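You operate a simulated robot arm through the tools that you are given. There is no shell and no other tool. Be economical: measure what you need, move in short steps, check, and stop when the job is done.

You are at the controls of a simulated two-armed robot. One attempt, no reset.

Task
Pat the wet white pouch in crate G227 dry and swap the HELD tag on the crate for tag G472.
Fine: use the green cloth and put it back; the HELD tag goes on the rail of the lamp table; pouches and other tags stay where they are.

The check looks at the end state, three seconds after you hand in, the way a careful person would. Anything else that was tipped, shoved, dropped, spilled or broken makes it a failure. Flat cloth is picked up by pressing the open fingertips on it (5 to 10 N) and closing them slowly along it; thin cloth reads only 2 to 8 mm in the jaws.

Robot
Two 7-joint arms with two-finger grippers on one trunk, on a base that drives. Base frame: it is fixed to the floor where the robot stands at the start and does not move with it; the origin is under the middle of the robot, x ahead of it, y to its left, z up. Lengths are in m, angles in rad, forces in N, time in s.
The left shoulder is at the start at [0.057, 0.216, 1.195], the right one opposite. Places, roughly: blue pouch [-0.25, -3, 0.25]; tableG rail [0.4, 0, 0.8]; white pouch [-0.25, -2.75, 0.25]; yellow lot tag [0, -2.75, 0.25]. Payload 3.18 kg a hand.
Tool frame (each hand has its own): the origin (TCP) lies between the finger pads and is the grasp point; the fingertips stand 0.03 m ahead of it; z points along the fingers, y is the line along which they close. The gripper opens to 0.144 m. The gripper's body begins 0.103 m behind the TCP.
Orientation is told as [roll, pitch, yaw] about the base's x, y, z axes, in that order, counted from this pose: with the fingers straight down and closing along the base's y, the tool's x points along the base's -x, its y along +y and its z along -z.

Tools
- The arms move only by the tool servo_tool. It takes "left_rows", "right_rows" or both (then of equal length, played together; a hand with none holds still); each is a list of rows, each a list of 3 entries, a list of its own where there are three numbers: the shift along the tool's x, y, z in units of 50 mm (1.0 is 50 mm), then the turn, a rotation vector about the tool's x, y, z in units of 4 degrees (1.0 is 4 degrees), then the closure in counts, from 0 (fully open) to 255 (shut). In form: [[[x, y, z], [wx, wy, wz], fingers], ...]. A call has 1 to 8 rows; each row shifts and turns the commanded pose from where the row before left it, along the tool's axes as they then stand. A call with a number of a shift or a turn outside -1 to 1 is refused whole. Rows are played at 5 a second. More than 0.05 m and 0.15 rad between two rows, or a gripper value outside its range, and nothing of the call is played. A pose out of reach is approached as far as the arm can. The call stops where the force on the tool passes 70 N (or 10 N more than at its start, if that is more) or the arm is blocked; 0.2 s more then pass. Each finger halts on what it meets, pressing with about 31 N; the grip force reading is that of the motor and also rises with nothing between the fingers. The clock runs only during rows and for 0.2 s after the last one: add rows that do not move to give the fingers time. The reply holds the time, the measured pose of the TCP, the force on the tool along the base axes, the opening and the grip force, in the units named above and with some noise, with the torque about the TCP (base axes, N m) and any sound that the robot's microphone picked up.
- Cameras (640 x 400 px; columns grow to the right, rows downward): "scene" is now at [0.0676, -0.0518, 1.3398]; the picture's right is [-0.95, -0.30, 0.00], its down [-0.28, 0.89, -0.36] and it looks along [0.11, -0.35, -0.93] (base axes); focal length 214 px, centre (320, 200). "left" rides on the left gripper at [0.076, -0.016, -0.143] in its tool frame; the picture's right is [0.21, 0.98, 0.00], its down [-0.84, 0.18, -0.51] and it looks along [-0.50, 0.11, 0.86] (tool axes); focal length 218 px, centre (320, 200). "right" rides on the right gripper at [0.076, 0.016, -0.143] in its tool frame; the picture's right is [-0.21, 0.98, 0.00], its down [-0.84, -0.18, -0.51] and it looks along [-0.50, -0.11, 0.86] (tool axes); focal length 218 px, centre (320, 200).
- camera(camera): a new picture of that camera. It takes no simulated time.
- slide_trunk(by): slides the trunk up (or, below 0, down) by that many m; the arms and the scene camera ride with it, the base frame stays. It gives what a move gives, with no picture.
- base_move(legs): drives the robot by 1 to 6 legs, each [ahead, left, turn to the left] in m, m and rad, along the robot's own axes; the way and the turn of a leg run together, so that a leg with both is an arc; at most 1.5 m and 3.142 rad a leg. The arms and the cameras ride along, it lands a little off, and it stops where it bumps. It gives what a move gives.
- head_to(pan, tilt): turns the head with the scene camera to pan (to the left, within 1.396 rad either way) and tilt (down, from -0.506 to 1.204), counted from straight ahead of the robot. It gives what a move gives.
- measure_at(camera, pixels): there is no depth. For up to 12 entries [column, row, z] of the newest picture of that camera ("zoom" is the newest enlarged one), the place [x, y] in the base frame at which the ray of that pixel passes the height z, good to about 0.002 m. It takes no simulated time.
- enlarge(camera, box): a new picture of the part [left, top, right, bottom] of that camera's present view, enlarged. It takes no simulated time.
- finish_job(): hands the job in; it is judged then, once.

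Keep the steps short. Do not move on a guess: measure, check each grasp and each placing, and mend mistakes. In all there are 80 turns and 58 pictures (those below and enlarged ones count). Leave the grippers open and the arms clear of the work at the hand-in unless told otherwise, and finish with a single line.

The tools are called after ">>>" as a command line: name --argument value ..., lists and objects as JSON in quotes. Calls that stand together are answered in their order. servo_tool: Moves the arms, as the interface text tells. Its arguments: {"type":"object","properties":{"left_rows":{"type":"array","items":{"type":"array"}},"right_rows":{"type":"array","items":{"type":"array"}}},"required":[]} The other tools are called the same way: slide_trunk (by) slides the trunk up or down; base_move (legs) drives the base; head_to (pan, tilt) turns the head that bears the scene camera; camera (camera) takes a picture; measure_at (camera, pixels) gives the place at which the rays of pixels pass given heights; enlarge (camera, box) takes an enlarged picture of a part of a camera's view; finish_job () hands the job in.

At the start:

```text
t: 0.0
left_tcp_pos: [0.3852, 0.165, 1.1616]
left_tcp_rot: [-0.001, 0.0, 0.003]
left_contact_force: [0.8, 0.5, 0.5]
left_torque: [-0.01, -0.05, -0.02]
left_grip_width: 0.144
left_grip_force: 0.0
right_tcp_pos: [0.4369, -0.2336, 1.1754]
right_tcp_rot: [0.001, 0.0, 0.001]
right_contact_force: [-0.4, -0.2, 0.2]
right_torque: [-0.03, 0.01, 0.02]
right_grip_width: 0.1442
right_grip_force: 0.0
trunk travel left (down, up): [-0.275, 0.094]
robot x, y, heading: [0.0032, -0.0009, 0.002]
head pan, tilt: [-1.264, 1.201]
```

scene: 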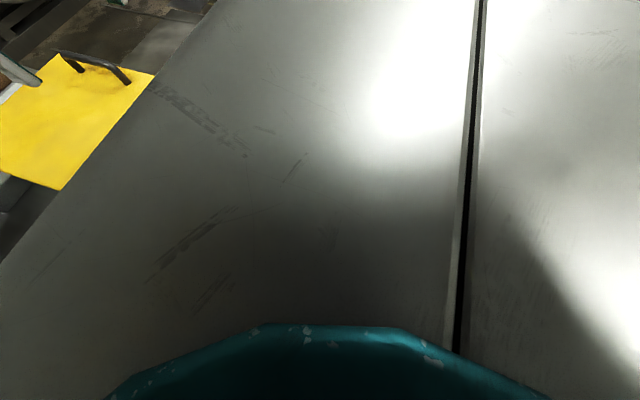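
right: 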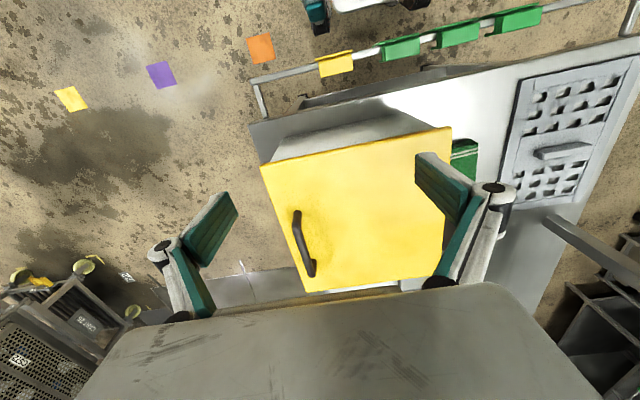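
left: 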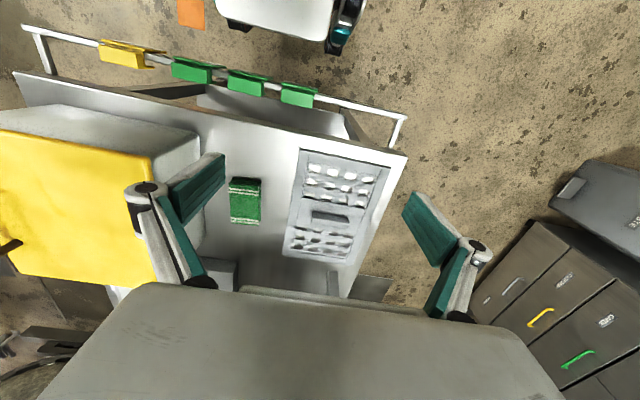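

I can see a table ahead with a rail carrying tags (one yellow, three green) and a green cloth. I'll turn the head to look ahead and take a scene picture.

>>> head_to --pan 0 --tilt 0.8

>>> camera --camera "scene"

>>> enlarge --camera "left" --box '[60, 20, 420, 260]'

```text
t: 1.4
left_tcp_pos: [0.3844, 0.166, 1.1614]
left_tcp_rot: [0.0, 0.001, 0.001]
left_contact_force: [-0.2, 0.2, -0.2]
left_torque: [0.0, -0.03, 0.01]
left_grip_width: 0.144
left_grip_force: 0.1
right_tcp_pos: [0.4372, -0.2338, 1.1758]
right_tcp_rot: [0.0, 0.0, -0.001]
right_contact_force: [-0.5, -1.1, 0.6]
right_torque: [0.01, -0.01, 0.0]
right_grip_width: 0.1439
right_grip_force: 0.2
trunk travel left (down, up): [-0.275, 0.094]
robot x, y, heading: [-0.0, -0.0005, -0.002]
head pan, tilt: [0.0, 0.799]
```

```text
54 pictures are left
```

scene: 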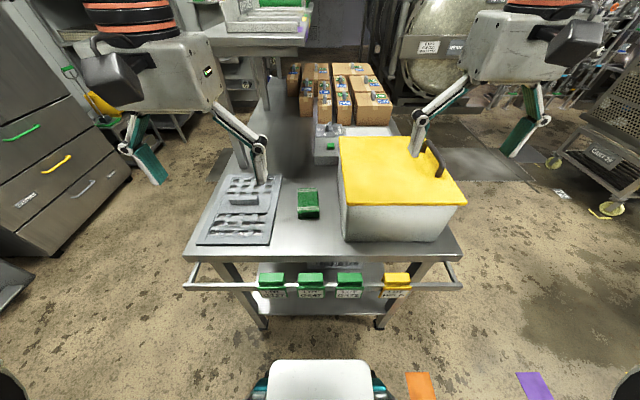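

```text
1.67 times, centred on (240, 140) of left
```

zoom: 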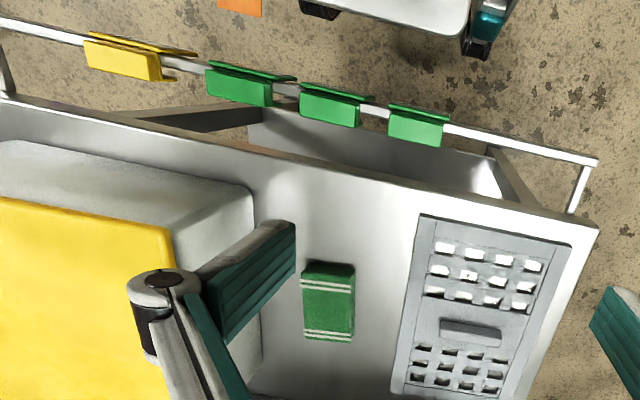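

The three green tags and one yellow tag hang on the near rail. Next I read their labels.

>>> enlarge --camera "scene" --box '[240, 250, 430, 320]'

>>> enlarge --camera "scene" --box '[180, 120, 420, 270]'

```text
3.37 times, centred on (335, 285) of scene
```

zoom: 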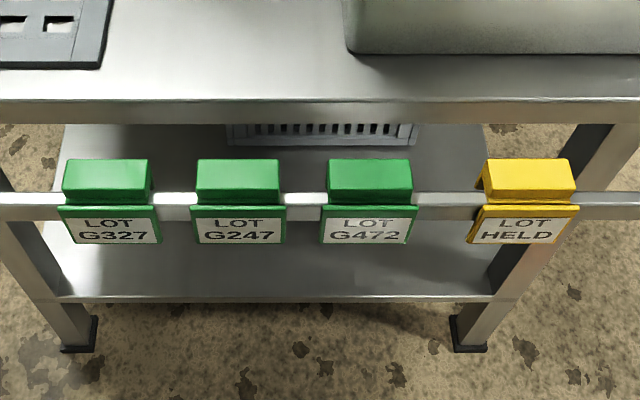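

```text
2.67 times, centred on (300, 195) of scene
```

zoom: 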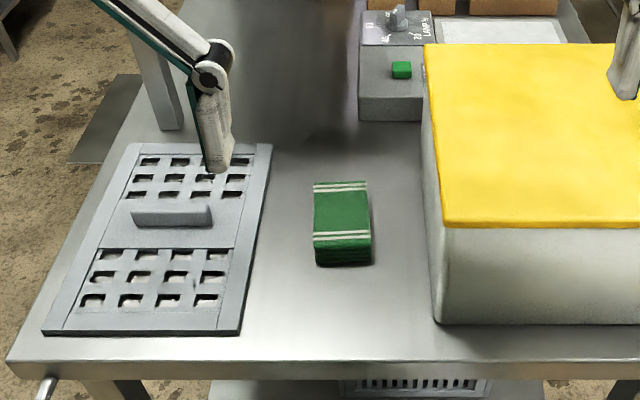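

The tags read G327, G247, G472 and HELD, and the cloth is a folded green pad. The control box says "LAMP". Next I look to the right toward the crates.

>>> head_to --pan -1.39 --tilt 0.35

>>> camera --camera "scene"

```text
t: 3.0
left_tcp_pos: [0.3836, 0.1668, 1.1619]
left_tcp_rot: [-0.003, 0.0, 0.001]
left_contact_force: [0.8, -1.2, -0.8]
left_torque: [-0.04, 0.0, -0.01]
left_grip_width: 0.1441
left_grip_force: 0.0
right_tcp_pos: [0.4375, -0.2327, 1.1761]
right_tcp_rot: [0.0, 0.0, -0.001]
right_contact_force: [0.1, -0.1, 0.2]
right_torque: [0.03, 0.03, -0.02]
right_grip_width: 0.144
right_grip_force: 0.1
trunk travel left (down, up): [-0.275, 0.094]
robot x, y, heading: [-0.0007, 0.0, 0.004]
head pan, tilt: [-1.389, 0.351]
```

```text
50 pictures are left
```

scene: 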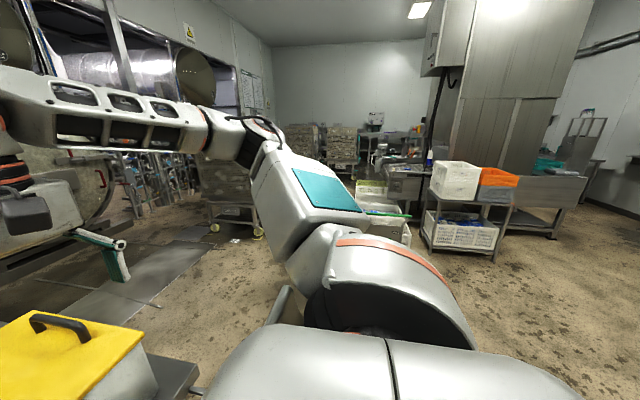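

The crates are partly hidden behind the arm, around (385, 210). I enlarge there.

>>> enlarge --camera "scene" --box '[320, 140, 520, 265]'

```text
3.20 times, centred on (420, 202) of scene
```

zoom: 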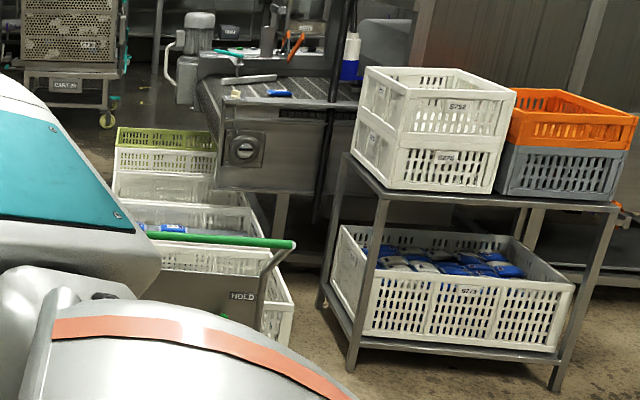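

The crates stand on the floor further off. First I measure the tags and cloth in the starting left and right pictures at several heights, to fix heights by parallax.

>>> measure_at --camera "left" --pixels '[[122, 48, 0.8], [190, 66, 0.8], [190, 66, 0.85], [246, 78, 0.8], [296, 90, 0.8], [231, 179, 0.85], [260, 179, 0.85], [258, 223, 0.85], [231, 219, 0.85], [245, 200, 0.9], [403, 155, 0.85], [403, 155, 0.8]]'

>>> measure_at --camera "right" --pixels '[[400, 42, 0.8], [400, 42, 0.85], [335, 58, 0.8], [458, 28, 0.8], [517, 14, 0.8], [262, 165, 0.95], [262, 165, 1.0], [452, 127, 0.95], [452, 127, 1.0], [330, 290, 1.0]]'

```text
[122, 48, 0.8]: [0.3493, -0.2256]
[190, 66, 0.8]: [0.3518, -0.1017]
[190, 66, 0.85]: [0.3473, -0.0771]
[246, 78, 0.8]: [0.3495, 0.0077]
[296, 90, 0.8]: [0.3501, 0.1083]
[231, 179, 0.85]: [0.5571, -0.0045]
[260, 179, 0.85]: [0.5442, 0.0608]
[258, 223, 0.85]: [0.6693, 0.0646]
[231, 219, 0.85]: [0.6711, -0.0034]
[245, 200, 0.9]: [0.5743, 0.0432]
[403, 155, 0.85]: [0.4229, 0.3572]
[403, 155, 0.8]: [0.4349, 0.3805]
```

```text
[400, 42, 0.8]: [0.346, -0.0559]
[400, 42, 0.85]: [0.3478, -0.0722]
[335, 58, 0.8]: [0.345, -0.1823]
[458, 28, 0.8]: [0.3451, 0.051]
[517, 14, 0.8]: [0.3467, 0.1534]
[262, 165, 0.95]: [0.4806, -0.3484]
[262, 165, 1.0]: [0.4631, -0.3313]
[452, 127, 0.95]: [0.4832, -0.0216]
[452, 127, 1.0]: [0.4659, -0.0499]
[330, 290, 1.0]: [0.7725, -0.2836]
```

By parallax the tag tops sit at z≈0.856, x≈0.347. G472 is at y≈-0.074 and HELD at y≈-0.197. I move the right hand above G472 for a close look.

>>> servo_tool --right_rows '[[[0.3, 0.53, 0.55], [0, 0, 0], 0], [[0.3, 0.53, 0.55], [0, 0, 0], 0], [[0.3, 0.53, 0.55], [0, 0, 0], 0], [[0.3, 0.53, 0.55], [0, 0, 0], 0], [[0.3, 0.53, 0.55], [0, 0, 0], 0], [[0.3, 0.53, 0.55], [0, 0, 0], 0], [[0, 0, 0], [0, 0, 0], 0]]'

>>> camera --camera "right"

```text
t: 4.6
left_tcp_pos: [0.3844, 0.165, 1.1628]
left_tcp_rot: [-0.003, 0.0, 0.001]
left_contact_force: [-0.7, -0.3, -0.1]
left_torque: [0.02, -0.04, 0.03]
left_grip_width: 0.1441
left_grip_force: 0.0
right_tcp_pos: [0.3466, -0.0729, 1.0073]
right_tcp_rot: [-0.001, -0.001, -0.002]
right_contact_force: [0.4, 1.0, -0.3]
right_torque: [0.03, 0.01, 0.05]
right_grip_width: 0.1443
right_grip_force: 0.0
trunk travel left (down, up): [-0.275, 0.094]
robot x, y, heading: [0.0021, -0.0009, -0.001]
head pan, tilt: [-1.389, 0.351]
```

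```text
48 pictures are left
```

right: 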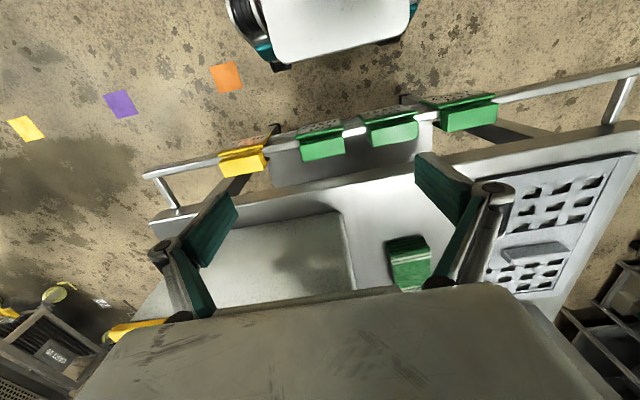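

The G472 tag shows at (322, 147), directly below the TCP. I enlarge it to see the clip's shape.

>>> enlarge --camera "right" --box '[210, 80, 450, 230]'

>>> measure_at --camera "right" --pixels '[[301, 144, 0.85], [344, 137, 0.85], [305, 160, 0.85], [346, 154, 0.85], [370, 129, 0.85], [266, 150, 0.85], [386, 242, 0.9], [426, 235, 0.9], [392, 290, 0.9], [432, 278, 0.9]]'

```text
2.67 times, centred on (330, 155) of right
```

zoom: 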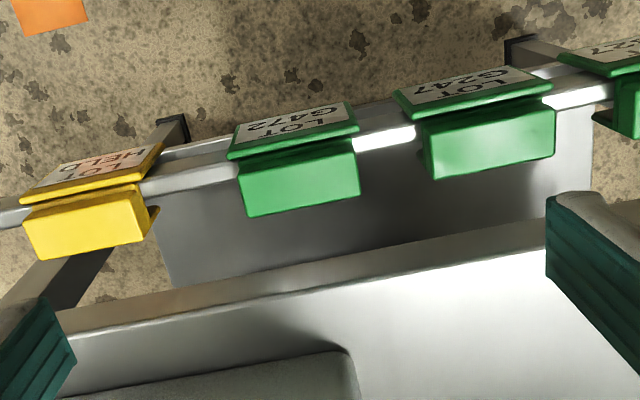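

```text
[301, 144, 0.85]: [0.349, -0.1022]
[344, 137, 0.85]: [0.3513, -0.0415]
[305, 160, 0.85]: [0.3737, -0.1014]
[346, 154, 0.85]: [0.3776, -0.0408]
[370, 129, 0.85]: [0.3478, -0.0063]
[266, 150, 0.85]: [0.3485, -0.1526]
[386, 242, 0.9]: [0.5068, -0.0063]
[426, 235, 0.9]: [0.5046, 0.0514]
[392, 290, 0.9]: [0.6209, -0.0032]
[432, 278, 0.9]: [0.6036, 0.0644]
```

The cap on G472 spans y −0.102…−0.041 and x about 0.350…0.377, with about 30 mm of gap to its neighbours. I narrow the jaw to about 80 mm, centre it, come down to just above the cap and check.

>>> servo_tool --right_rows '[[[-0.36, 0.02, 0], [0, 0, 0], 113], [[0, 0, 0.7], [0, 0, 0], 113], [[0, 0, 0.7], [0, 0, 0], 113], [[0, 0, 0.6], [0, 0, 0], 113], [[0, 0, 0], [0, 0, 0], 113]]'

>>> camera --camera "right"

```text
t: 5.8
left_tcp_pos: [0.3844, 0.1655, 1.1613]
left_tcp_rot: [-0.003, 0.001, 0.002]
left_contact_force: [0.0, 0.2, 0.1]
left_torque: [-0.01, -0.02, -0.04]
left_grip_width: 0.1439
left_grip_force: 0.1
right_tcp_pos: [0.3645, -0.0725, 0.9098]
right_tcp_rot: [-0.001, 0.001, -0.001]
right_contact_force: [0.0, -0.7, -0.3]
right_torque: [0.01, -0.01, 0.0]
right_grip_width: 0.0801
right_grip_force: 0.1
trunk travel left (down, up): [-0.275, 0.094]
robot x, y, heading: [0.0015, -0.0002, 0.003]
head pan, tilt: [-1.389, 0.351]
```

```text
46 pictures are left
```

right: 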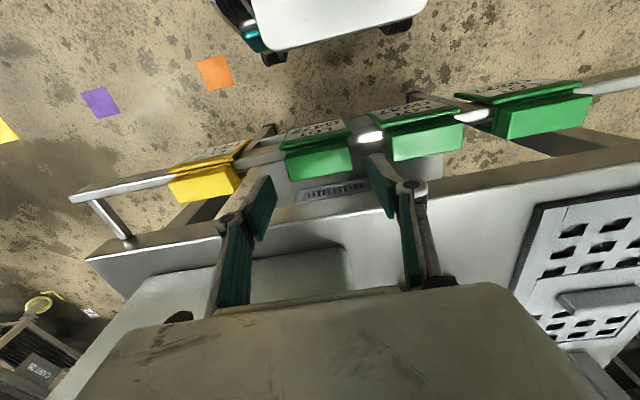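

>>> measure_at --camera "right" --pixels '[[286, 156, 0.85], [350, 146, 0.85], [288, 181, 0.85], [353, 170, 0.85], [286, 156, 0.83], [350, 146, 0.83], [288, 181, 0.83], [353, 170, 0.83], [286, 156, 0.86], [350, 146, 0.86]]'

>>> enlarge --camera "right" --box '[230, 90, 430, 215]'

```text
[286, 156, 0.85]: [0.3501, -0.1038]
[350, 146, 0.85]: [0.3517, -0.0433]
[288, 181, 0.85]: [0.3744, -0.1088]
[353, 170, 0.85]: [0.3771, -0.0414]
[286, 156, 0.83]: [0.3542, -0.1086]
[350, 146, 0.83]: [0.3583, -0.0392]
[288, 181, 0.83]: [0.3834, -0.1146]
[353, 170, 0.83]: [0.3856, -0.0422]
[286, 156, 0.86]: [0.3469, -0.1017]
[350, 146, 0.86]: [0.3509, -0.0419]
```

```text
3.20 times, centred on (330, 152) of right
```

zoom: 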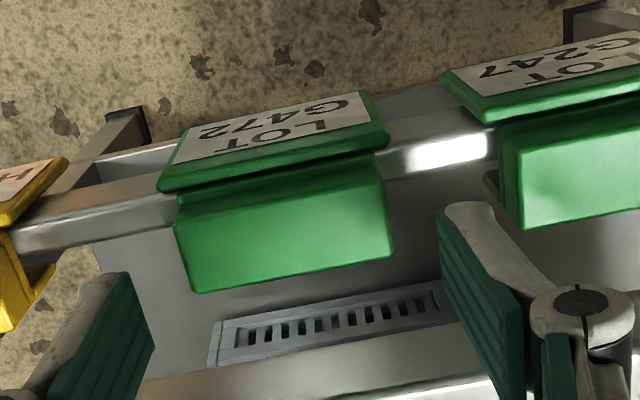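

The cap centre is at y≈−0.0725 with its top at about z 0.853, and the jaw is centred over it. I go down 40 mm, so the tips reach 0.84, watching the force.

>>> servo_tool --right_rows '[[[0, 0, 0.4], [0, 0, 0], 113], [[0, 0, 0.4], [0, 0, 0], 113], [[0, 0, 0], [0, 0, 0], 113]]'

>>> enlarge --camera "right" --box '[210, 90, 450, 240]'

```text
t: 6.6
left_tcp_pos: [0.3831, 0.1663, 1.1634]
left_tcp_rot: [-0.002, 0.0, 0.002]
left_contact_force: [0.4, 0.2, -0.2]
left_torque: [0.02, -0.03, -0.01]
left_grip_width: 0.1439
left_grip_force: 0.0
right_tcp_pos: [0.3653, -0.0731, 0.8712]
right_tcp_rot: [0.003, -0.004, -0.002]
right_contact_force: [0.4, -1.6, 21.4]
right_torque: [-0.51, 0.22, -0.19]
right_grip_width: 0.082
right_grip_force: 1.7
trunk travel left (down, up): [-0.275, 0.094]
robot x, y, heading: [0.0015, 0.0029, 0.002]
head pan, tilt: [-1.389, 0.351]
```

```text
2.67 times, centred on (330, 165) of right
```

zoom: 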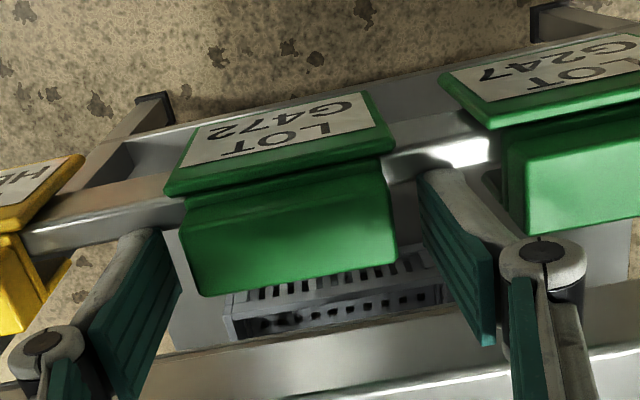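

The tips touched the rail (21 N) at z≈0.841. I lift 3 mm and close slowly onto the cap.

>>> servo_tool --right_rows '[[[0, 0, -0.06], [0, 0, 0], 113], [[0, 0, 0], [0, 0, 0], 135], [[0, 0, 0], [0, 0, 0], 150], [[0, 0, 0], [0, 0, 0], 165], [[0, 0, 0], [0, 0, 0], 180], [[0, 0, 0], [0, 0, 0], 180]]'

```text
t: 8.0
left_tcp_pos: [0.3828, 0.1674, 1.1618]
left_tcp_rot: [-0.002, 0.0, 0.002]
left_contact_force: [-0.4, -0.3, 0.3]
left_torque: [0.0, 0.0, 0.01]
left_grip_width: 0.144
left_grip_force: 0.1
right_tcp_pos: [0.3636, -0.073, 0.8743]
right_tcp_rot: [-0.001, -0.002, 0.0]
right_contact_force: [3.5, -2.9, 32.5]
right_torque: [-0.44, 0.22, 0.15]
right_grip_width: 0.059
right_grip_force: 30.7
trunk travel left (down, up): [-0.275, 0.094]
robot x, y, heading: [-0.0013, 0.0027, -0.003]
head pan, tilt: [-1.389, 0.351]
```

The jaw reads 0.059 m at 31 N, so the cap is gripped. I lift 60 mm slowly and check.

>>> servo_tool --right_rows '[[[0, 0, -0.2], [0, 0, 0], 185], [[0, 0, -0.4], [0, 0, 0], 185], [[0, 0, -0.6], [0, 0, 0], 185], [[0, 0, -0.8], [0, 0, 0], 185], [[0, 0, 0], [0, 0, 0], 185]]'

>>> camera --camera "right"

```text
t: 9.2
left_tcp_pos: [0.3857, 0.1668, 1.1624]
left_tcp_rot: [-0.003, 0.001, 0.003]
left_contact_force: [0.0, -0.2, 0.3]
left_torque: [-0.02, -0.02, 0.05]
left_grip_width: 0.1439
left_grip_force: 0.1
right_tcp_pos: [0.3644, -0.0745, 0.9734]
right_tcp_rot: [0.0, 0.001, 0.0]
right_contact_force: [0.2, -0.4, -0.3]
right_torque: [0.01, 0.03, 0.03]
right_grip_width: 0.0587
right_grip_force: 30.7
trunk travel left (down, up): [-0.275, 0.094]
robot x, y, heading: [0.0001, 0.002, -0.002]
head pan, tilt: [-1.389, 0.351]
```

```text
43 pictures are left
```

right: 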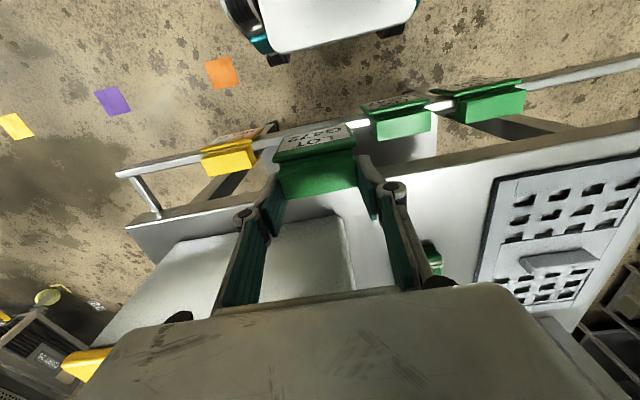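

G472 is held, and the other tags are undisturbed. I move the right hand up and away to the right, and bring the left hand above the green cloth (about x 0.60, y 0.03) for a look.

>>> servo_tool --left_rows '[[[0, 0, 0], [0, 0, 0], 0], [[-0.6, -0.4, 0.33], [0, 0, 0], 0], [[-0.6, -0.4, 0.33], [0, 0, 0], 0], [[-0.6, -0.4, 0.33], [0, 0, 0], 0], [[-0.6, -0.4, 0.33], [0, 0, 0], 0], [[-0.6, -0.4, 0.33], [0, 0, 0], 0], [[-0.6, -0.4, 0.33], [0, 0, 0], 0], [[-0.6, -0.4, 0.33], [0, 0, 0], 0]]' --right_rows '[[[0, -0.6, -0.7], [0, 0, 0], 185], [[0, -0.6, -0.7], [0, 0, 0], 185], [[0, -0.6, -0.7], [0, 0, 0], 185], [[0, -0.6, -0.7], [0, 0, 0], 185], [[0, -0.6, -0.7], [0, 0, 0], 185], [[0, -0.6, 0], [0, 0, 0], 185], [[0, 0, 0], [0, 0, 0], 185], [[0, 0, 0], [0, 0, 0], 185]]'

>>> camera --camera "left"

```text
t: 11.0
left_tcp_pos: [0.5961, 0.0256, 1.0491]
left_tcp_rot: [-0.002, 0.002, 0.002]
left_contact_force: [-0.2, 0.3, 0.5]
left_torque: [0.04, -0.01, -0.03]
left_grip_width: 0.1441
left_grip_force: 0.2
right_tcp_pos: [0.3642, -0.2566, 1.1459]
right_tcp_rot: [0.001, 0.0, 0.001]
right_contact_force: [-0.1, 0.2, 0.1]
right_torque: [0.05, 0.01, -0.02]
right_grip_width: 0.059
right_grip_force: 30.9
trunk travel left (down, up): [-0.275, 0.094]
robot x, y, heading: [0.0007, 0.0012, -0.001]
head pan, tilt: [-1.389, 0.351]
```

```text
42 pictures are left
```

left: 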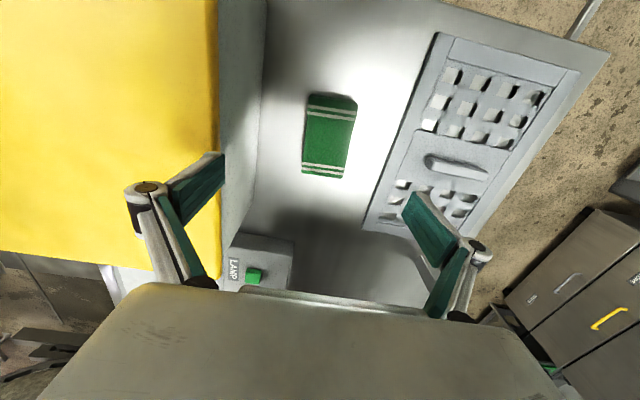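

I measure the cloth's corners (308,95), (356,98), (346,176) and (303,170) and the box's side edge at (218, 150).

>>> measure_at --camera "left" --pixels '[[308, 95, 0.85], [356, 98, 0.85], [346, 176, 0.85], [303, 170, 0.85], [308, 95, 0.82], [346, 176, 0.82], [218, 150, 0.95], [218, 150, 1.0], [218, 40, 0.95], [258, 180, 0.82], [258, 180, 0.84], [409, 115, 0.83]]'

>>> enlarge --camera "left" --box '[240, 60, 440, 185]'

```text
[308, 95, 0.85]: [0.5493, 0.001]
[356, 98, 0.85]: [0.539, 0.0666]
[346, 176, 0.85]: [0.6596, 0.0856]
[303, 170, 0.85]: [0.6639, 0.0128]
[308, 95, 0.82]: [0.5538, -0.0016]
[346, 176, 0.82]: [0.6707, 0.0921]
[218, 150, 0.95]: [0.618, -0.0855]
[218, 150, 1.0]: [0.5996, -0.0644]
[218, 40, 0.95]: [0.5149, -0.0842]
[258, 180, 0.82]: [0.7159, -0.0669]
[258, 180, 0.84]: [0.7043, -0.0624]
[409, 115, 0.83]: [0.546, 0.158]
```

```text
3.20 times, centred on (340, 122) of left
```

zoom: 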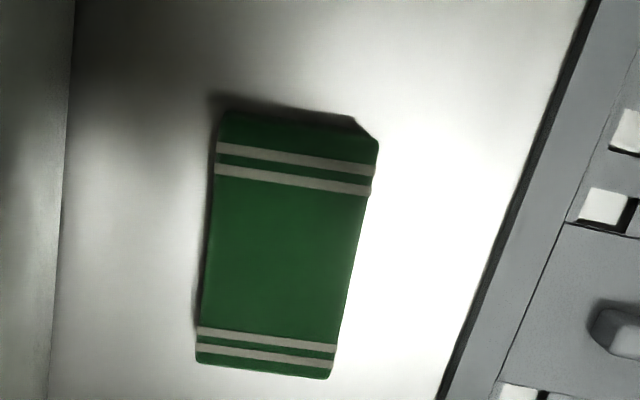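

The cloth is about 0.068 × 0.115 m, centred near (0.602, 0.042) and turned about 7°. The box side (y −0.065) and the tray (y 0.15) leave room for the fingers. I align, turn 7°, narrow the jaw to 0.105 and descend to z≈0.91.

>>> servo_tool --left_rows '[[[-0.12, 0.32, 0], [0, 0, 0], 70], [[0, 0, 0.5], [0, 0, -0.9], 70], [[0, 0, 0.5], [0, 0, -0.9], 70], [[0, 0, 0.6], [0, 0, 0], 70], [[0, 0, 0.6], [0, 0, 0], 70], [[0, 0, 0.6], [0, 0, 0], 70], [[0, 0, 0], [0, 0, 0], 70]]'

>>> camera --camera "left"

```text
t: 12.6
left_tcp_pos: [0.6015, 0.0422, 0.9084]
left_tcp_rot: [-0.003, 0.001, 0.128]
left_contact_force: [0.1, 1.2, 0.0]
left_torque: [0.03, 0.0, -0.01]
left_grip_width: 0.1044
left_grip_force: 0.1
right_tcp_pos: [0.3632, -0.2551, 1.1488]
right_tcp_rot: [0.001, 0.001, -0.001]
right_contact_force: [0.0, -0.4, -0.2]
right_torque: [0.01, -0.01, 0.01]
right_grip_width: 0.0587
right_grip_force: 30.7
trunk travel left (down, up): [-0.275, 0.094]
robot x, y, heading: [-0.0018, 0.0007, 0.0]
head pan, tilt: [-1.389, 0.351]
```

```text
40 pictures are left
```

left: 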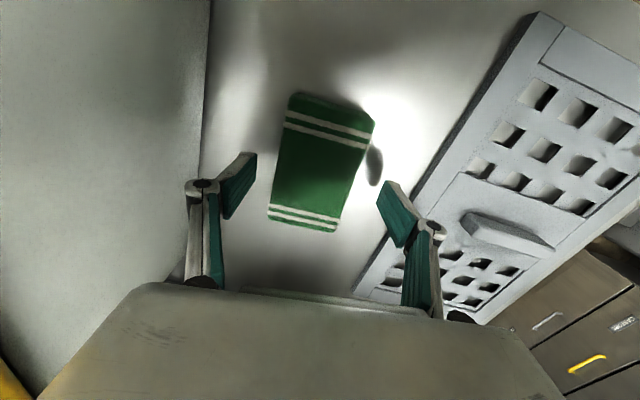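

The cloth sits centred between the fingers at (320, 160). I check its top height against the earlier view.

>>> measure_at --camera "left" --pixels '[[292, 95, 0.85], [374, 120, 0.85], [337, 231, 0.85], [268, 218, 0.85], [292, 95, 0.83], [374, 120, 0.83], [337, 231, 0.83], [268, 218, 0.83], [235, 200, 0.875], [395, 215, 0.875]]'

```text
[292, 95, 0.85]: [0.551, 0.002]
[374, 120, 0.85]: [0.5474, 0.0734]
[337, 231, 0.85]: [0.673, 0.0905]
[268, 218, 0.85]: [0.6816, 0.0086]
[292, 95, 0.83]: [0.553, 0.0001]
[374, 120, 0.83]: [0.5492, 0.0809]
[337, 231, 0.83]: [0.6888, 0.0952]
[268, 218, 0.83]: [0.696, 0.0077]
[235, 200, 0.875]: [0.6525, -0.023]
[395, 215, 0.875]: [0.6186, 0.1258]
```

The heights suggest the cloth's top is at 0.87–0.89. I lower 15 mm with the fingers either side and read the force.

>>> servo_tool --left_rows '[[[0, 0, 0.15], [0, 0, 0], 70], [[0, 0, 0.15], [0, 0, 0], 70], [[0, 0, 0], [0, 0, 0], 70]]'

>>> camera --camera "left"

```text
t: 13.4
left_tcp_pos: [0.6023, 0.0429, 0.8921]
left_tcp_rot: [-0.002, 0.001, 0.127]
left_contact_force: [0.1, -0.4, 0.6]
left_torque: [-0.02, 0.0, -0.02]
left_grip_width: 0.1043
left_grip_force: 0.0
right_tcp_pos: [0.3637, -0.254, 1.1473]
right_tcp_rot: [-0.002, 0.0, 0.001]
right_contact_force: [0.2, 0.0, -0.3]
right_torque: [-0.01, -0.03, 0.02]
right_grip_width: 0.0588
right_grip_force: 31.2
trunk travel left (down, up): [-0.275, 0.094]
robot x, y, heading: [-0.0008, -0.0016, 0.003]
head pan, tilt: [-1.389, 0.351]
```

```text
39 pictures are left
```

left: 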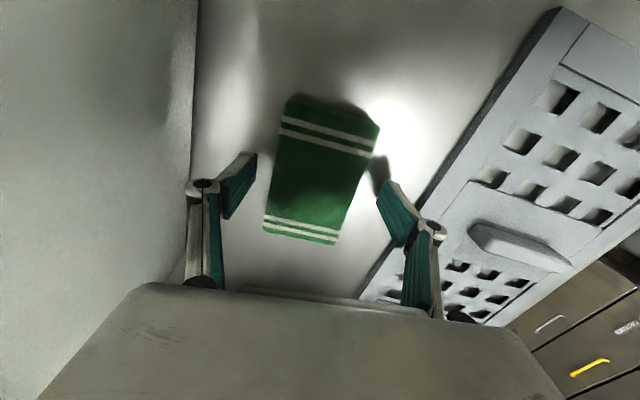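

No contact yet, and still clear at both sides. Down another 12 mm in small rows.

>>> servo_tool --left_rows '[[[0, 0, 0.12], [0, 0, 0], 70], [[0, 0, 0.12], [0, 0, 0], 70], [[0, 0, 0], [0, 0, 0], 70]]'

```text
t: 14.2
left_tcp_pos: [0.6, 0.043, 0.883]
left_tcp_rot: [-0.005, -0.007, 0.13]
left_contact_force: [4.0, -0.4, 12.6]
left_torque: [0.78, 0.0, -0.21]
left_grip_width: 0.1021
left_grip_force: 0.1
right_tcp_pos: [0.3617, -0.2543, 1.1508]
right_tcp_rot: [0.001, -0.002, 0.0]
right_contact_force: [-0.3, -0.2, -0.2]
right_torque: [-0.06, -0.06, 0.02]
right_grip_width: 0.0588
right_grip_force: 31.1
trunk travel left (down, up): [-0.275, 0.094]
robot x, y, heading: [0.0021, 0.0015, -0.006]
head pan, tilt: [-1.389, 0.351]
```

The tips touched the table at z≈0.852. I lift 6 mm and close slowly along the cloth.

>>> servo_tool --left_rows '[[[0, 0, -0.12], [0, 0, 0], 70], [[0, 0, 0], [0, 0, 0], 95], [[0, 0, 0], [0, 0, 0], 115], [[0, 0, 0], [0, 0, 0], 130], [[0, 0, 0], [0, 0, 0], 145], [[0, 0, 0], [0, 0, 0], 160], [[0, 0, 0], [0, 0, 0], 170]]'

>>> camera --camera "left"

```text
t: 15.8
left_tcp_pos: [0.6022, 0.0402, 0.8885]
left_tcp_rot: [-0.004, -0.004, 0.127]
left_contact_force: [5.3, 2.9, 37.6]
left_torque: [1.05, 0.27, -0.05]
left_grip_width: 0.0641
left_grip_force: 31.1
right_tcp_pos: [0.3627, -0.255, 1.1478]
right_tcp_rot: [0.001, -0.002, 0.001]
right_contact_force: [0.2, 0.2, -1.3]
right_torque: [-0.02, -0.02, 0.02]
right_grip_width: 0.0589
right_grip_force: 31.0
trunk travel left (down, up): [-0.275, 0.094]
robot x, y, heading: [0.0019, 0.0008, -0.004]
head pan, tilt: [-1.389, 0.351]
```

```text
38 pictures are left
```

left: 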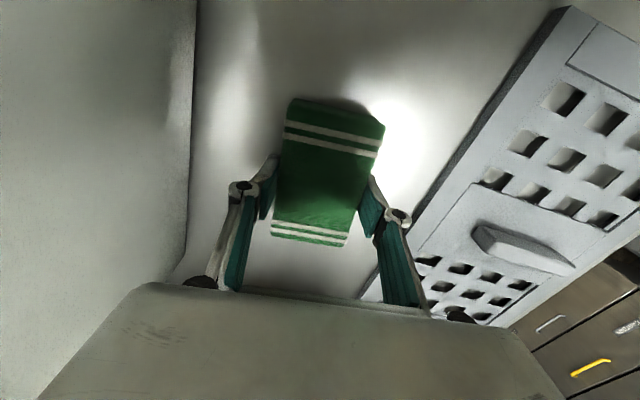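

It is gripped as a pad, 0.064 m wide, but the tips press the table. I want the cloth to stand out below the tips, so I loosen, rise 8 mm and grip again.

>>> servo_tool --left_rows '[[[0, 0, 0], [0, 0, 0], 120], [[0, 0, 0], [0, 0, 0], 120], [[0, 0, -0.18], [0, 0, 0], 120], [[0, 0, 0], [0, 0, 0], 135], [[0, 0, 0], [0, 0, 0], 150], [[0, 0, 0], [0, 0, 0], 165], [[0, 0, 0], [0, 0, 0], 170]]'

```text
t: 17.4
left_tcp_pos: [0.6015, 0.042, 0.8943]
left_tcp_rot: [-0.002, 0.002, 0.128]
left_contact_force: [-0.3, -0.1, 0.3]
left_torque: [0.0, -0.02, -0.02]
left_grip_width: 0.0637
left_grip_force: 30.5
right_tcp_pos: [0.3643, -0.2552, 1.1477]
right_tcp_rot: [-0.001, 0.0, 0.0]
right_contact_force: [-0.1, 0.3, -0.5]
right_torque: [0.01, 0.01, 0.02]
right_grip_width: 0.0588
right_grip_force: 30.9
trunk travel left (down, up): [-0.275, 0.094]
robot x, y, heading: [-0.0003, 0.0006, 0.003]
head pan, tilt: [-1.389, 0.351]
```

It is gripped cleanly at TCP (0.6015, 0.042, 0.894), yaw 0.128, which is the put-back pose. I lift it and check.

>>> servo_tool --left_rows '[[[0, 0, -0.3], [0, 0, 0], 180], [[0, 0, -0.6], [0, 0, 0], 180], [[0, 0, -0.8], [0, 0, 0], 180], [[0, 0, -0.9], [0, 0, 0], 180], [[0.5, 0, -0.8], [0, 0, 0], 180], [[0.9, 0, -0.3], [0, 0, 0], 180], [[0.9, 0.3, 0], [0, 0, 0], 180], [[0.9, 0.3, 0], [0, 0, 0], 180]]'

>>> camera --camera "left"

```text
t: 19.2
left_tcp_pos: [0.4368, 0.0534, 1.0804]
left_tcp_rot: [-0.003, -0.001, 0.129]
left_contact_force: [-0.8, 0.4, 0.3]
left_torque: [0.0, -0.01, -0.04]
left_grip_width: 0.0638
left_grip_force: 31.6
right_tcp_pos: [0.3625, -0.2541, 1.1483]
right_tcp_rot: [0.001, 0.0, 0.0]
right_contact_force: [-0.4, 0.8, -0.3]
right_torque: [0.01, -0.04, 0.01]
right_grip_width: 0.0589
right_grip_force: 31.2
trunk travel left (down, up): [-0.275, 0.094]
robot x, y, heading: [-0.0005, -0.0014, 0.004]
head pan, tilt: [-1.389, 0.351]
```

```text
37 pictures are left
```

left: 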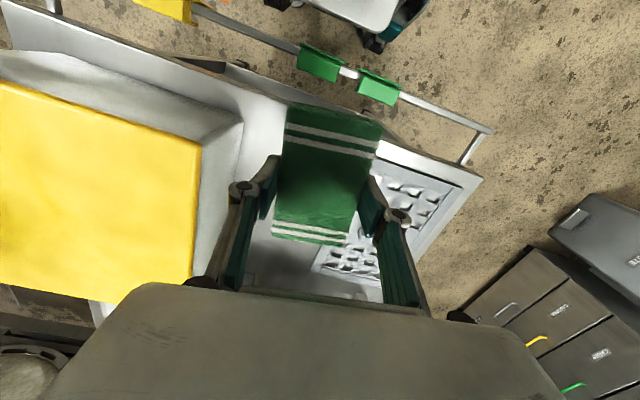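

The cloth is held and everything else looks still. I back off 0.45 m, turn right to face the crates and look ahead.

>>> base_move --legs '[[-0.45, 0, 0], [0, 0, -1.571]]'

>>> head_to --pan 0 --tilt 0.4

>>> camera --camera "scene"

```text
t: 25.8
left_tcp_pos: [-0.4081, -0.4396, 1.0807]
left_tcp_rot: [-0.003, 0.002, -1.448]
left_contact_force: [-0.7, 1.3, 0.0]
left_torque: [0.03, -0.04, -0.01]
left_grip_width: 0.0639
left_grip_force: 30.7
right_tcp_pos: [-0.7136, -0.3642, 1.1474]
right_tcp_rot: [-0.001, 0.0, -1.576]
right_contact_force: [-0.1, -0.4, -0.3]
right_torque: [-0.02, -0.02, -0.05]
right_grip_width: 0.0587
right_grip_force: 31.3
trunk travel left (down, up): [-0.275, 0.094]
robot x, y, heading: [-0.4581, -0.0007, -1.577]
head pan, tilt: [-1.389, 0.351]
```

```text
t: 27.3
left_tcp_pos: [-0.4078, -0.441, 1.0806]
left_tcp_rot: [-0.001, 0.001, -1.448]
left_contact_force: [-0.3, -0.4, -0.5]
left_torque: [-0.01, 0.03, 0.0]
left_grip_width: 0.0638
left_grip_force: 31.2
right_tcp_pos: [-0.7146, -0.3641, 1.1478]
right_tcp_rot: [-0.001, -0.001, -1.577]
right_contact_force: [0.2, 0.2, -0.1]
right_torque: [0.01, 0.0, 0.0]
right_grip_width: 0.0588
right_grip_force: 30.9
trunk travel left (down, up): [-0.275, 0.094]
robot x, y, heading: [-0.458, -0.0037, -1.573]
head pan, tilt: [0.0, 0.4]
```

```text
36 pictures are left
```

scene: 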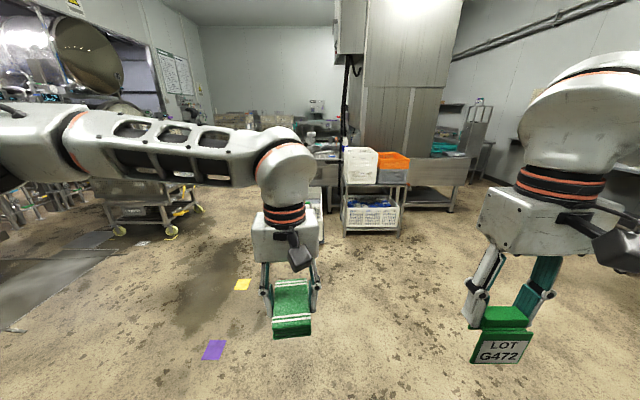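

The crates are hidden behind the left hand and the floor ahead is clear. I drive ahead 1.1 m, shift left to bring the row into view, and look.

>>> base_move --legs '[[1.1, 0.5, 0]]'

>>> head_to --pan -0.1 --tilt 0.65

>>> camera --camera "scene"

```text
t: 33.5
left_tcp_pos: [0.1227, -1.5458, 1.0807]
left_tcp_rot: [-0.002, 0.001, -1.423]
left_contact_force: [0.1, -0.6, -0.5]
left_torque: [0.02, 0.03, 0.0]
left_grip_width: 0.0639
left_grip_force: 30.8
right_tcp_pos: [-0.1864, -1.4786, 1.1481]
right_tcp_rot: [-0.001, -0.001, -1.551]
right_contact_force: [-0.3, -0.5, -0.2]
right_torque: [-0.01, 0.0, 0.0]
right_grip_width: 0.0588
right_grip_force: 31.5
trunk travel left (down, up): [-0.275, 0.094]
robot x, y, heading: [0.0615, -1.1081, -1.55]
head pan, tilt: [0.0, 0.4]
```

```text
t: 34.3
left_tcp_pos: [0.1224, -1.5457, 1.0786]
left_tcp_rot: [-0.002, 0.002, -1.423]
left_contact_force: [0.0, 0.5, -0.4]
left_torque: [0.03, 0.01, 0.0]
left_grip_width: 0.0637
left_grip_force: 31.2
right_tcp_pos: [-0.1866, -1.4785, 1.148]
right_tcp_rot: [0.0, 0.0, -1.549]
right_contact_force: [-0.7, -0.3, 0.2]
right_torque: [-0.01, 0.01, 0.02]
right_grip_width: 0.0585
right_grip_force: 31.1
trunk travel left (down, up): [-0.275, 0.094]
robot x, y, heading: [0.0596, -1.1102, -1.549]
head pan, tilt: [-0.099, 0.649]
```

```text
35 pictures are left
```

scene: 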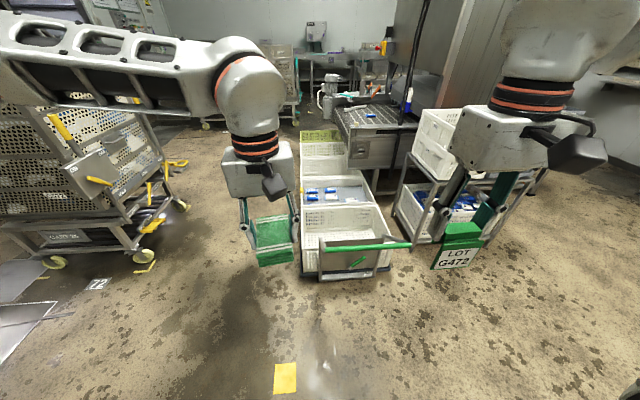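

A row of crates lies ahead around (340, 210). I enlarge it.

>>> enlarge --camera "scene" --box '[270, 120, 450, 290]'

>>> measure_at --camera "scene" --pixels '[[302, 212, 0.3], [381, 207, 0.3], [302, 248, 0.3], [413, 243, 0.5], [299, 183, 0.3], [371, 182, 0.3], [330, 190, 0.25], [310, 277, 0.0], [390, 270, 0.0], [285, 392, 0.0]]'

```text
2.35 times, centred on (360, 205) of scene
```

zoom: 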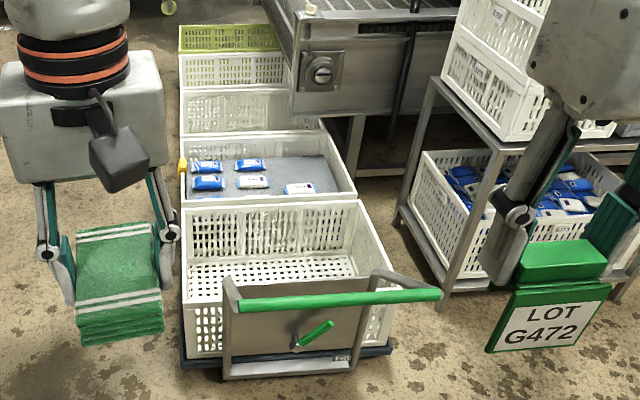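

```text
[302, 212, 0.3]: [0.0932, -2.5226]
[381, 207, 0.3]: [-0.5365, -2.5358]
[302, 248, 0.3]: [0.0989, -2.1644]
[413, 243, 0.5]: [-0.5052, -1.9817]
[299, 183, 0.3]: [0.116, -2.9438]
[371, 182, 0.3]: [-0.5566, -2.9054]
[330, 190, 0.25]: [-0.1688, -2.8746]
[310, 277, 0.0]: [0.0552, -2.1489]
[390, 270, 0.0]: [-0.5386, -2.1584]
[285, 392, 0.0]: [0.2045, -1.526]
```

The second crate holds the pouches, with a yellow tag on its left (+x) rim at about (303, 193). I'd stand on its +x side, so I check the room to the rack cart on the left.

>>> measure_at --camera "scene" --pixels '[[152, 260, 0.05], [185, 207, 0.05], [188, 162, 0.1], [60, 262, 0.05], [148, 225, 0.4], [165, 130, 0.9], [302, 193, 0.3], [300, 150, 0.3], [270, 115, 0.0]]'

>>> enlarge --camera "scene" --box '[290, 170, 390, 232]'

```text
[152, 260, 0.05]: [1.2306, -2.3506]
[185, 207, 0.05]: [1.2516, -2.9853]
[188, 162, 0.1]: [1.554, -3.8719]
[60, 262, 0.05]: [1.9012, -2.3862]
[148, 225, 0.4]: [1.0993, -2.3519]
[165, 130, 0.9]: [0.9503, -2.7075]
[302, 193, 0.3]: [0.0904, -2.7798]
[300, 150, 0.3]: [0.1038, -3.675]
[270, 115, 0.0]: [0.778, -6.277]
```

```text
6.40 times, centred on (340, 201) of scene
```

zoom: 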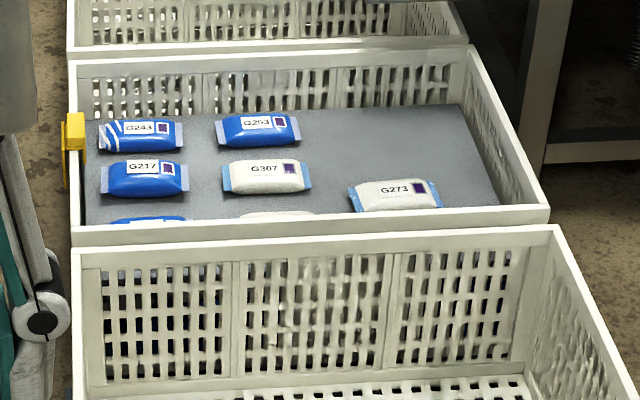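

Between the crates (x≈0.1) and the cart (x≈0.95) there is room. I shift left to x≈0.54, turn to face −x in the open, and slide left to y≈−2.5.

>>> base_move --legs '[[0, 0.48, 0], [0, 0, -1.5926], [0, 1.4, 0]]'

>>> head_to --pan 0.1 --tilt 1.0

>>> camera --camera "scene"

```text
t: 55.0
left_tcp_pos: [0.1477, -2.5816, 1.0803]
left_tcp_rot: [-0.002, 0.003, -2.971]
left_contact_force: [0.1, -1.3, -0.4]
left_torque: [-0.02, 0.01, 0.04]
left_grip_width: 0.064
left_grip_force: 30.9
right_tcp_pos: [0.2092, -2.271, 1.1475]
right_tcp_rot: [-0.001, 0.0, -3.102]
right_contact_force: [0.4, 0.3, 0.0]
right_torque: [0.01, 0.01, -0.01]
right_grip_width: 0.0592
right_grip_force: 31.1
trunk travel left (down, up): [-0.275, 0.094]
robot x, y, heading: [0.5804, -2.5095, -3.102]
head pan, tilt: [-0.099, 0.649]
```

```text
t: 55.9
left_tcp_pos: [0.1473, -2.5805, 1.0808]
left_tcp_rot: [-0.003, 0.0, -2.973]
left_contact_force: [-0.1, 0.9, -0.3]
left_torque: [0.02, 0.01, -0.02]
left_grip_width: 0.0641
left_grip_force: 30.7
right_tcp_pos: [0.2091, -2.2711, 1.1475]
right_tcp_rot: [0.001, 0.0, -3.102]
right_contact_force: [0.3, -0.1, 0.2]
right_torque: [-0.03, 0.01, -0.02]
right_grip_width: 0.0591
right_grip_force: 30.8
trunk travel left (down, up): [-0.275, 0.094]
robot x, y, heading: [0.5817, -2.511, -3.101]
head pan, tilt: [0.099, 1.0]
```

```text
32 pictures are left
```

scene: 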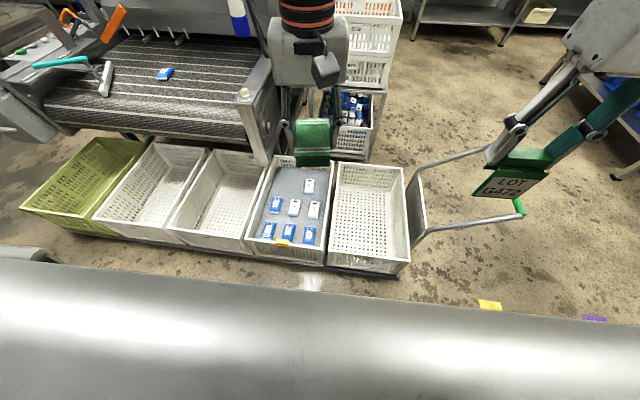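

Now the crate with the pouches shows at (290, 200), with its tag on the near rim at (282, 243). I enlarge and measure.

>>> enlarge --camera "scene" --box '[235, 145, 345, 275]'

>>> measure_at --camera "scene" --pixels '[[282, 243, 0.25], [282, 243, 0.3], [247, 237, 0.25], [325, 250, 0.25], [309, 185, 0.22], [294, 207, 0.22], [314, 209, 0.22], [276, 203, 0.22], [268, 230, 0.22], [289, 232, 0.22], [309, 236, 0.22], [330, 265, 0.0]]'

```text
3.08 times, centred on (290, 210) of scene
```

zoom: 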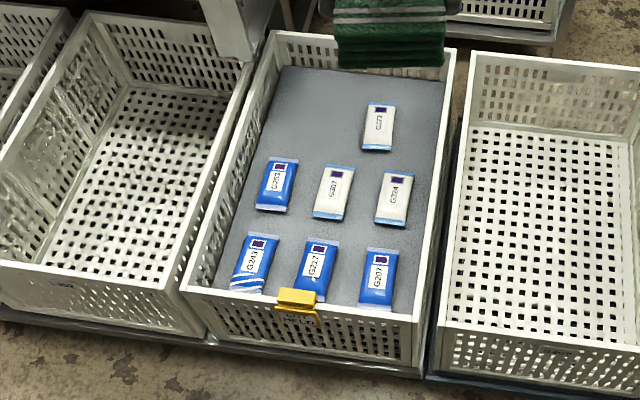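

```text
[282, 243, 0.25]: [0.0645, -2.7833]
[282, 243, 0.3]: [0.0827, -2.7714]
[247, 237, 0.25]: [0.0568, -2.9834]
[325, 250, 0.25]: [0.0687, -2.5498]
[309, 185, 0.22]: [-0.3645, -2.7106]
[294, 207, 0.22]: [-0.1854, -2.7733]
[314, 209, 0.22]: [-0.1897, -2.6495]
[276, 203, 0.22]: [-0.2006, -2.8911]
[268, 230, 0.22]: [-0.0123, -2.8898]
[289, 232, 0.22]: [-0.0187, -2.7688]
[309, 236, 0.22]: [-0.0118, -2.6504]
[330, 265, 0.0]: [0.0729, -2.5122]
```

White pouches lie at about (−0.36,−2.71), (−0.185,−2.773) and (−0.19,−2.65), and the HELD tag at y≈−2.78 on the near rim. I shift left 0.12 and ahead 0.1, lower the trunk, and look with the left camera for the wet one.

>>> base_move --legs '[[0.1, 0.12, -0.04]]'

>>> slide_trunk --by -0.27

>>> camera --camera "left"

>>> camera --camera "right"

```text
t: 57.6
left_tcp_pos: [0.0477, -2.6843, 1.0799]
left_tcp_rot: [-0.001, 0.001, -3.017]
left_contact_force: [-0.8, -0.3, 0.0]
left_torque: [0.03, -0.01, 0.02]
left_grip_width: 0.0637
left_grip_force: 30.6
right_tcp_pos: [0.1212, -2.3761, 1.1473]
right_tcp_rot: [-0.001, -0.001, 3.14]
right_contact_force: [-1.1, 0.6, -1.0]
right_torque: [0.0, -0.01, -0.02]
right_grip_width: 0.0587
right_grip_force: 31.0
trunk travel left (down, up): [-0.275, 0.094]
robot x, y, heading: [0.4839, -2.6284, 3.139]
head pan, tilt: [0.099, 1.0]
```

```text
t: 60.3
left_tcp_pos: [0.0435, -2.6845, 0.8081]
left_tcp_rot: [0.005, 0.016, -2.994]
left_contact_force: [0.4, 0.3, -0.9]
left_torque: [0.04, 0.03, 0.0]
left_grip_width: 0.0638
left_grip_force: 30.7
right_tcp_pos: [0.1185, -2.3755, 0.8708]
right_tcp_rot: [0.001, 0.049, 3.139]
right_contact_force: [0.4, -0.8, -0.6]
right_torque: [-0.02, 0.02, 0.0]
right_grip_width: 0.0588
right_grip_force: 30.8
trunk travel left (down, up): [-0.005, 0.364]
robot x, y, heading: [0.4865, -2.633, 3.141]
head pan, tilt: [0.099, 1.0]
```

```text
30 pictures are left
```

left: 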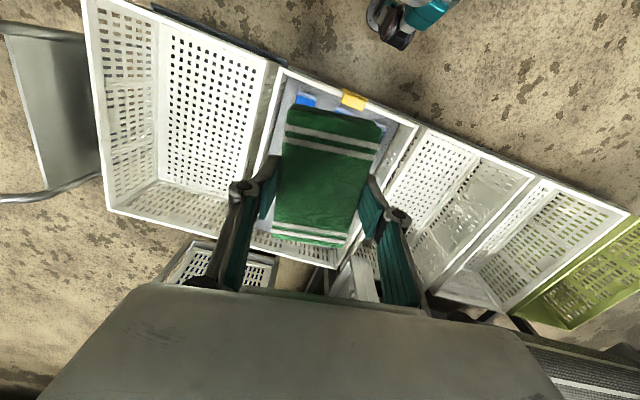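

```text
29 pictures are left
```

right: 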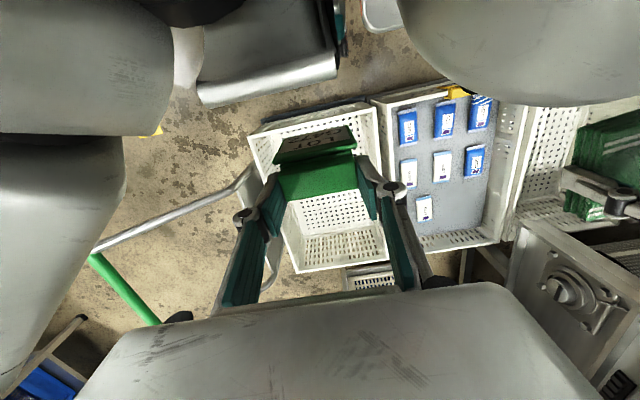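

The right camera sees all seven pouches at about (435, 150). I enlarge to find the wet one, and measure with it.

>>> enlarge --camera "right" --box '[370, 80, 510, 240]'

>>> measure_at --camera "right" --pixels '[[409, 173, 0.2], [442, 165, 0.2], [424, 208, 0.2], [442, 165, 0.25], [458, 92, 0.25], [458, 92, 0.3], [380, 98, 0.25], [380, 98, 0.3], [409, 173, 0.25], [410, 18, 0.1]]'

>>> measure_at --camera "left" --pixels '[[354, 97, 0.25], [354, 97, 0.3], [285, 75, 0.25], [285, 75, 0.3], [412, 127, 0.25], [412, 127, 0.3], [410, 48, 0.0], [395, 48, 0.1]]'

```text
2.50 times, centred on (440, 160) of right
```

zoom: 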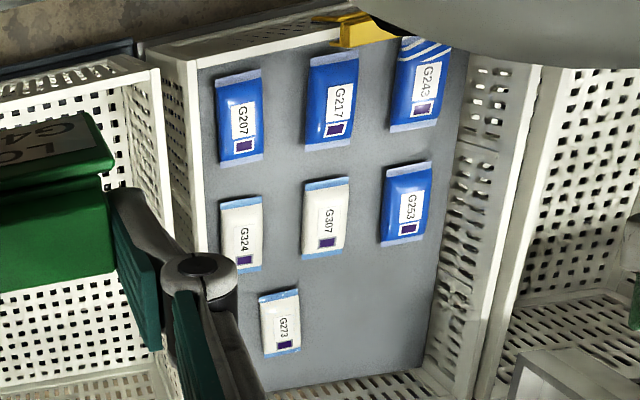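

```text
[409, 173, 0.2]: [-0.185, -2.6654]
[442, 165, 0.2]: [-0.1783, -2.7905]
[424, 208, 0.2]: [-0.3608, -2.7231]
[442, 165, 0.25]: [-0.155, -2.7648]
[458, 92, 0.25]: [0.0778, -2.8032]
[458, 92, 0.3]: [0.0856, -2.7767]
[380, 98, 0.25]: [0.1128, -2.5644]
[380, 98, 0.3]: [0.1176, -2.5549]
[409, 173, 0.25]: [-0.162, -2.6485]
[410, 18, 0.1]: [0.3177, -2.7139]
```

```text
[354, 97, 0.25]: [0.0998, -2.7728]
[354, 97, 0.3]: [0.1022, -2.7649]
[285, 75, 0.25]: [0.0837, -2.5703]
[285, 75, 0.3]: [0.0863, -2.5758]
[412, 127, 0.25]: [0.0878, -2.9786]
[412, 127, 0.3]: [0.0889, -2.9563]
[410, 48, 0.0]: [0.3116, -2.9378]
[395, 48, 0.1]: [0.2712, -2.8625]
```

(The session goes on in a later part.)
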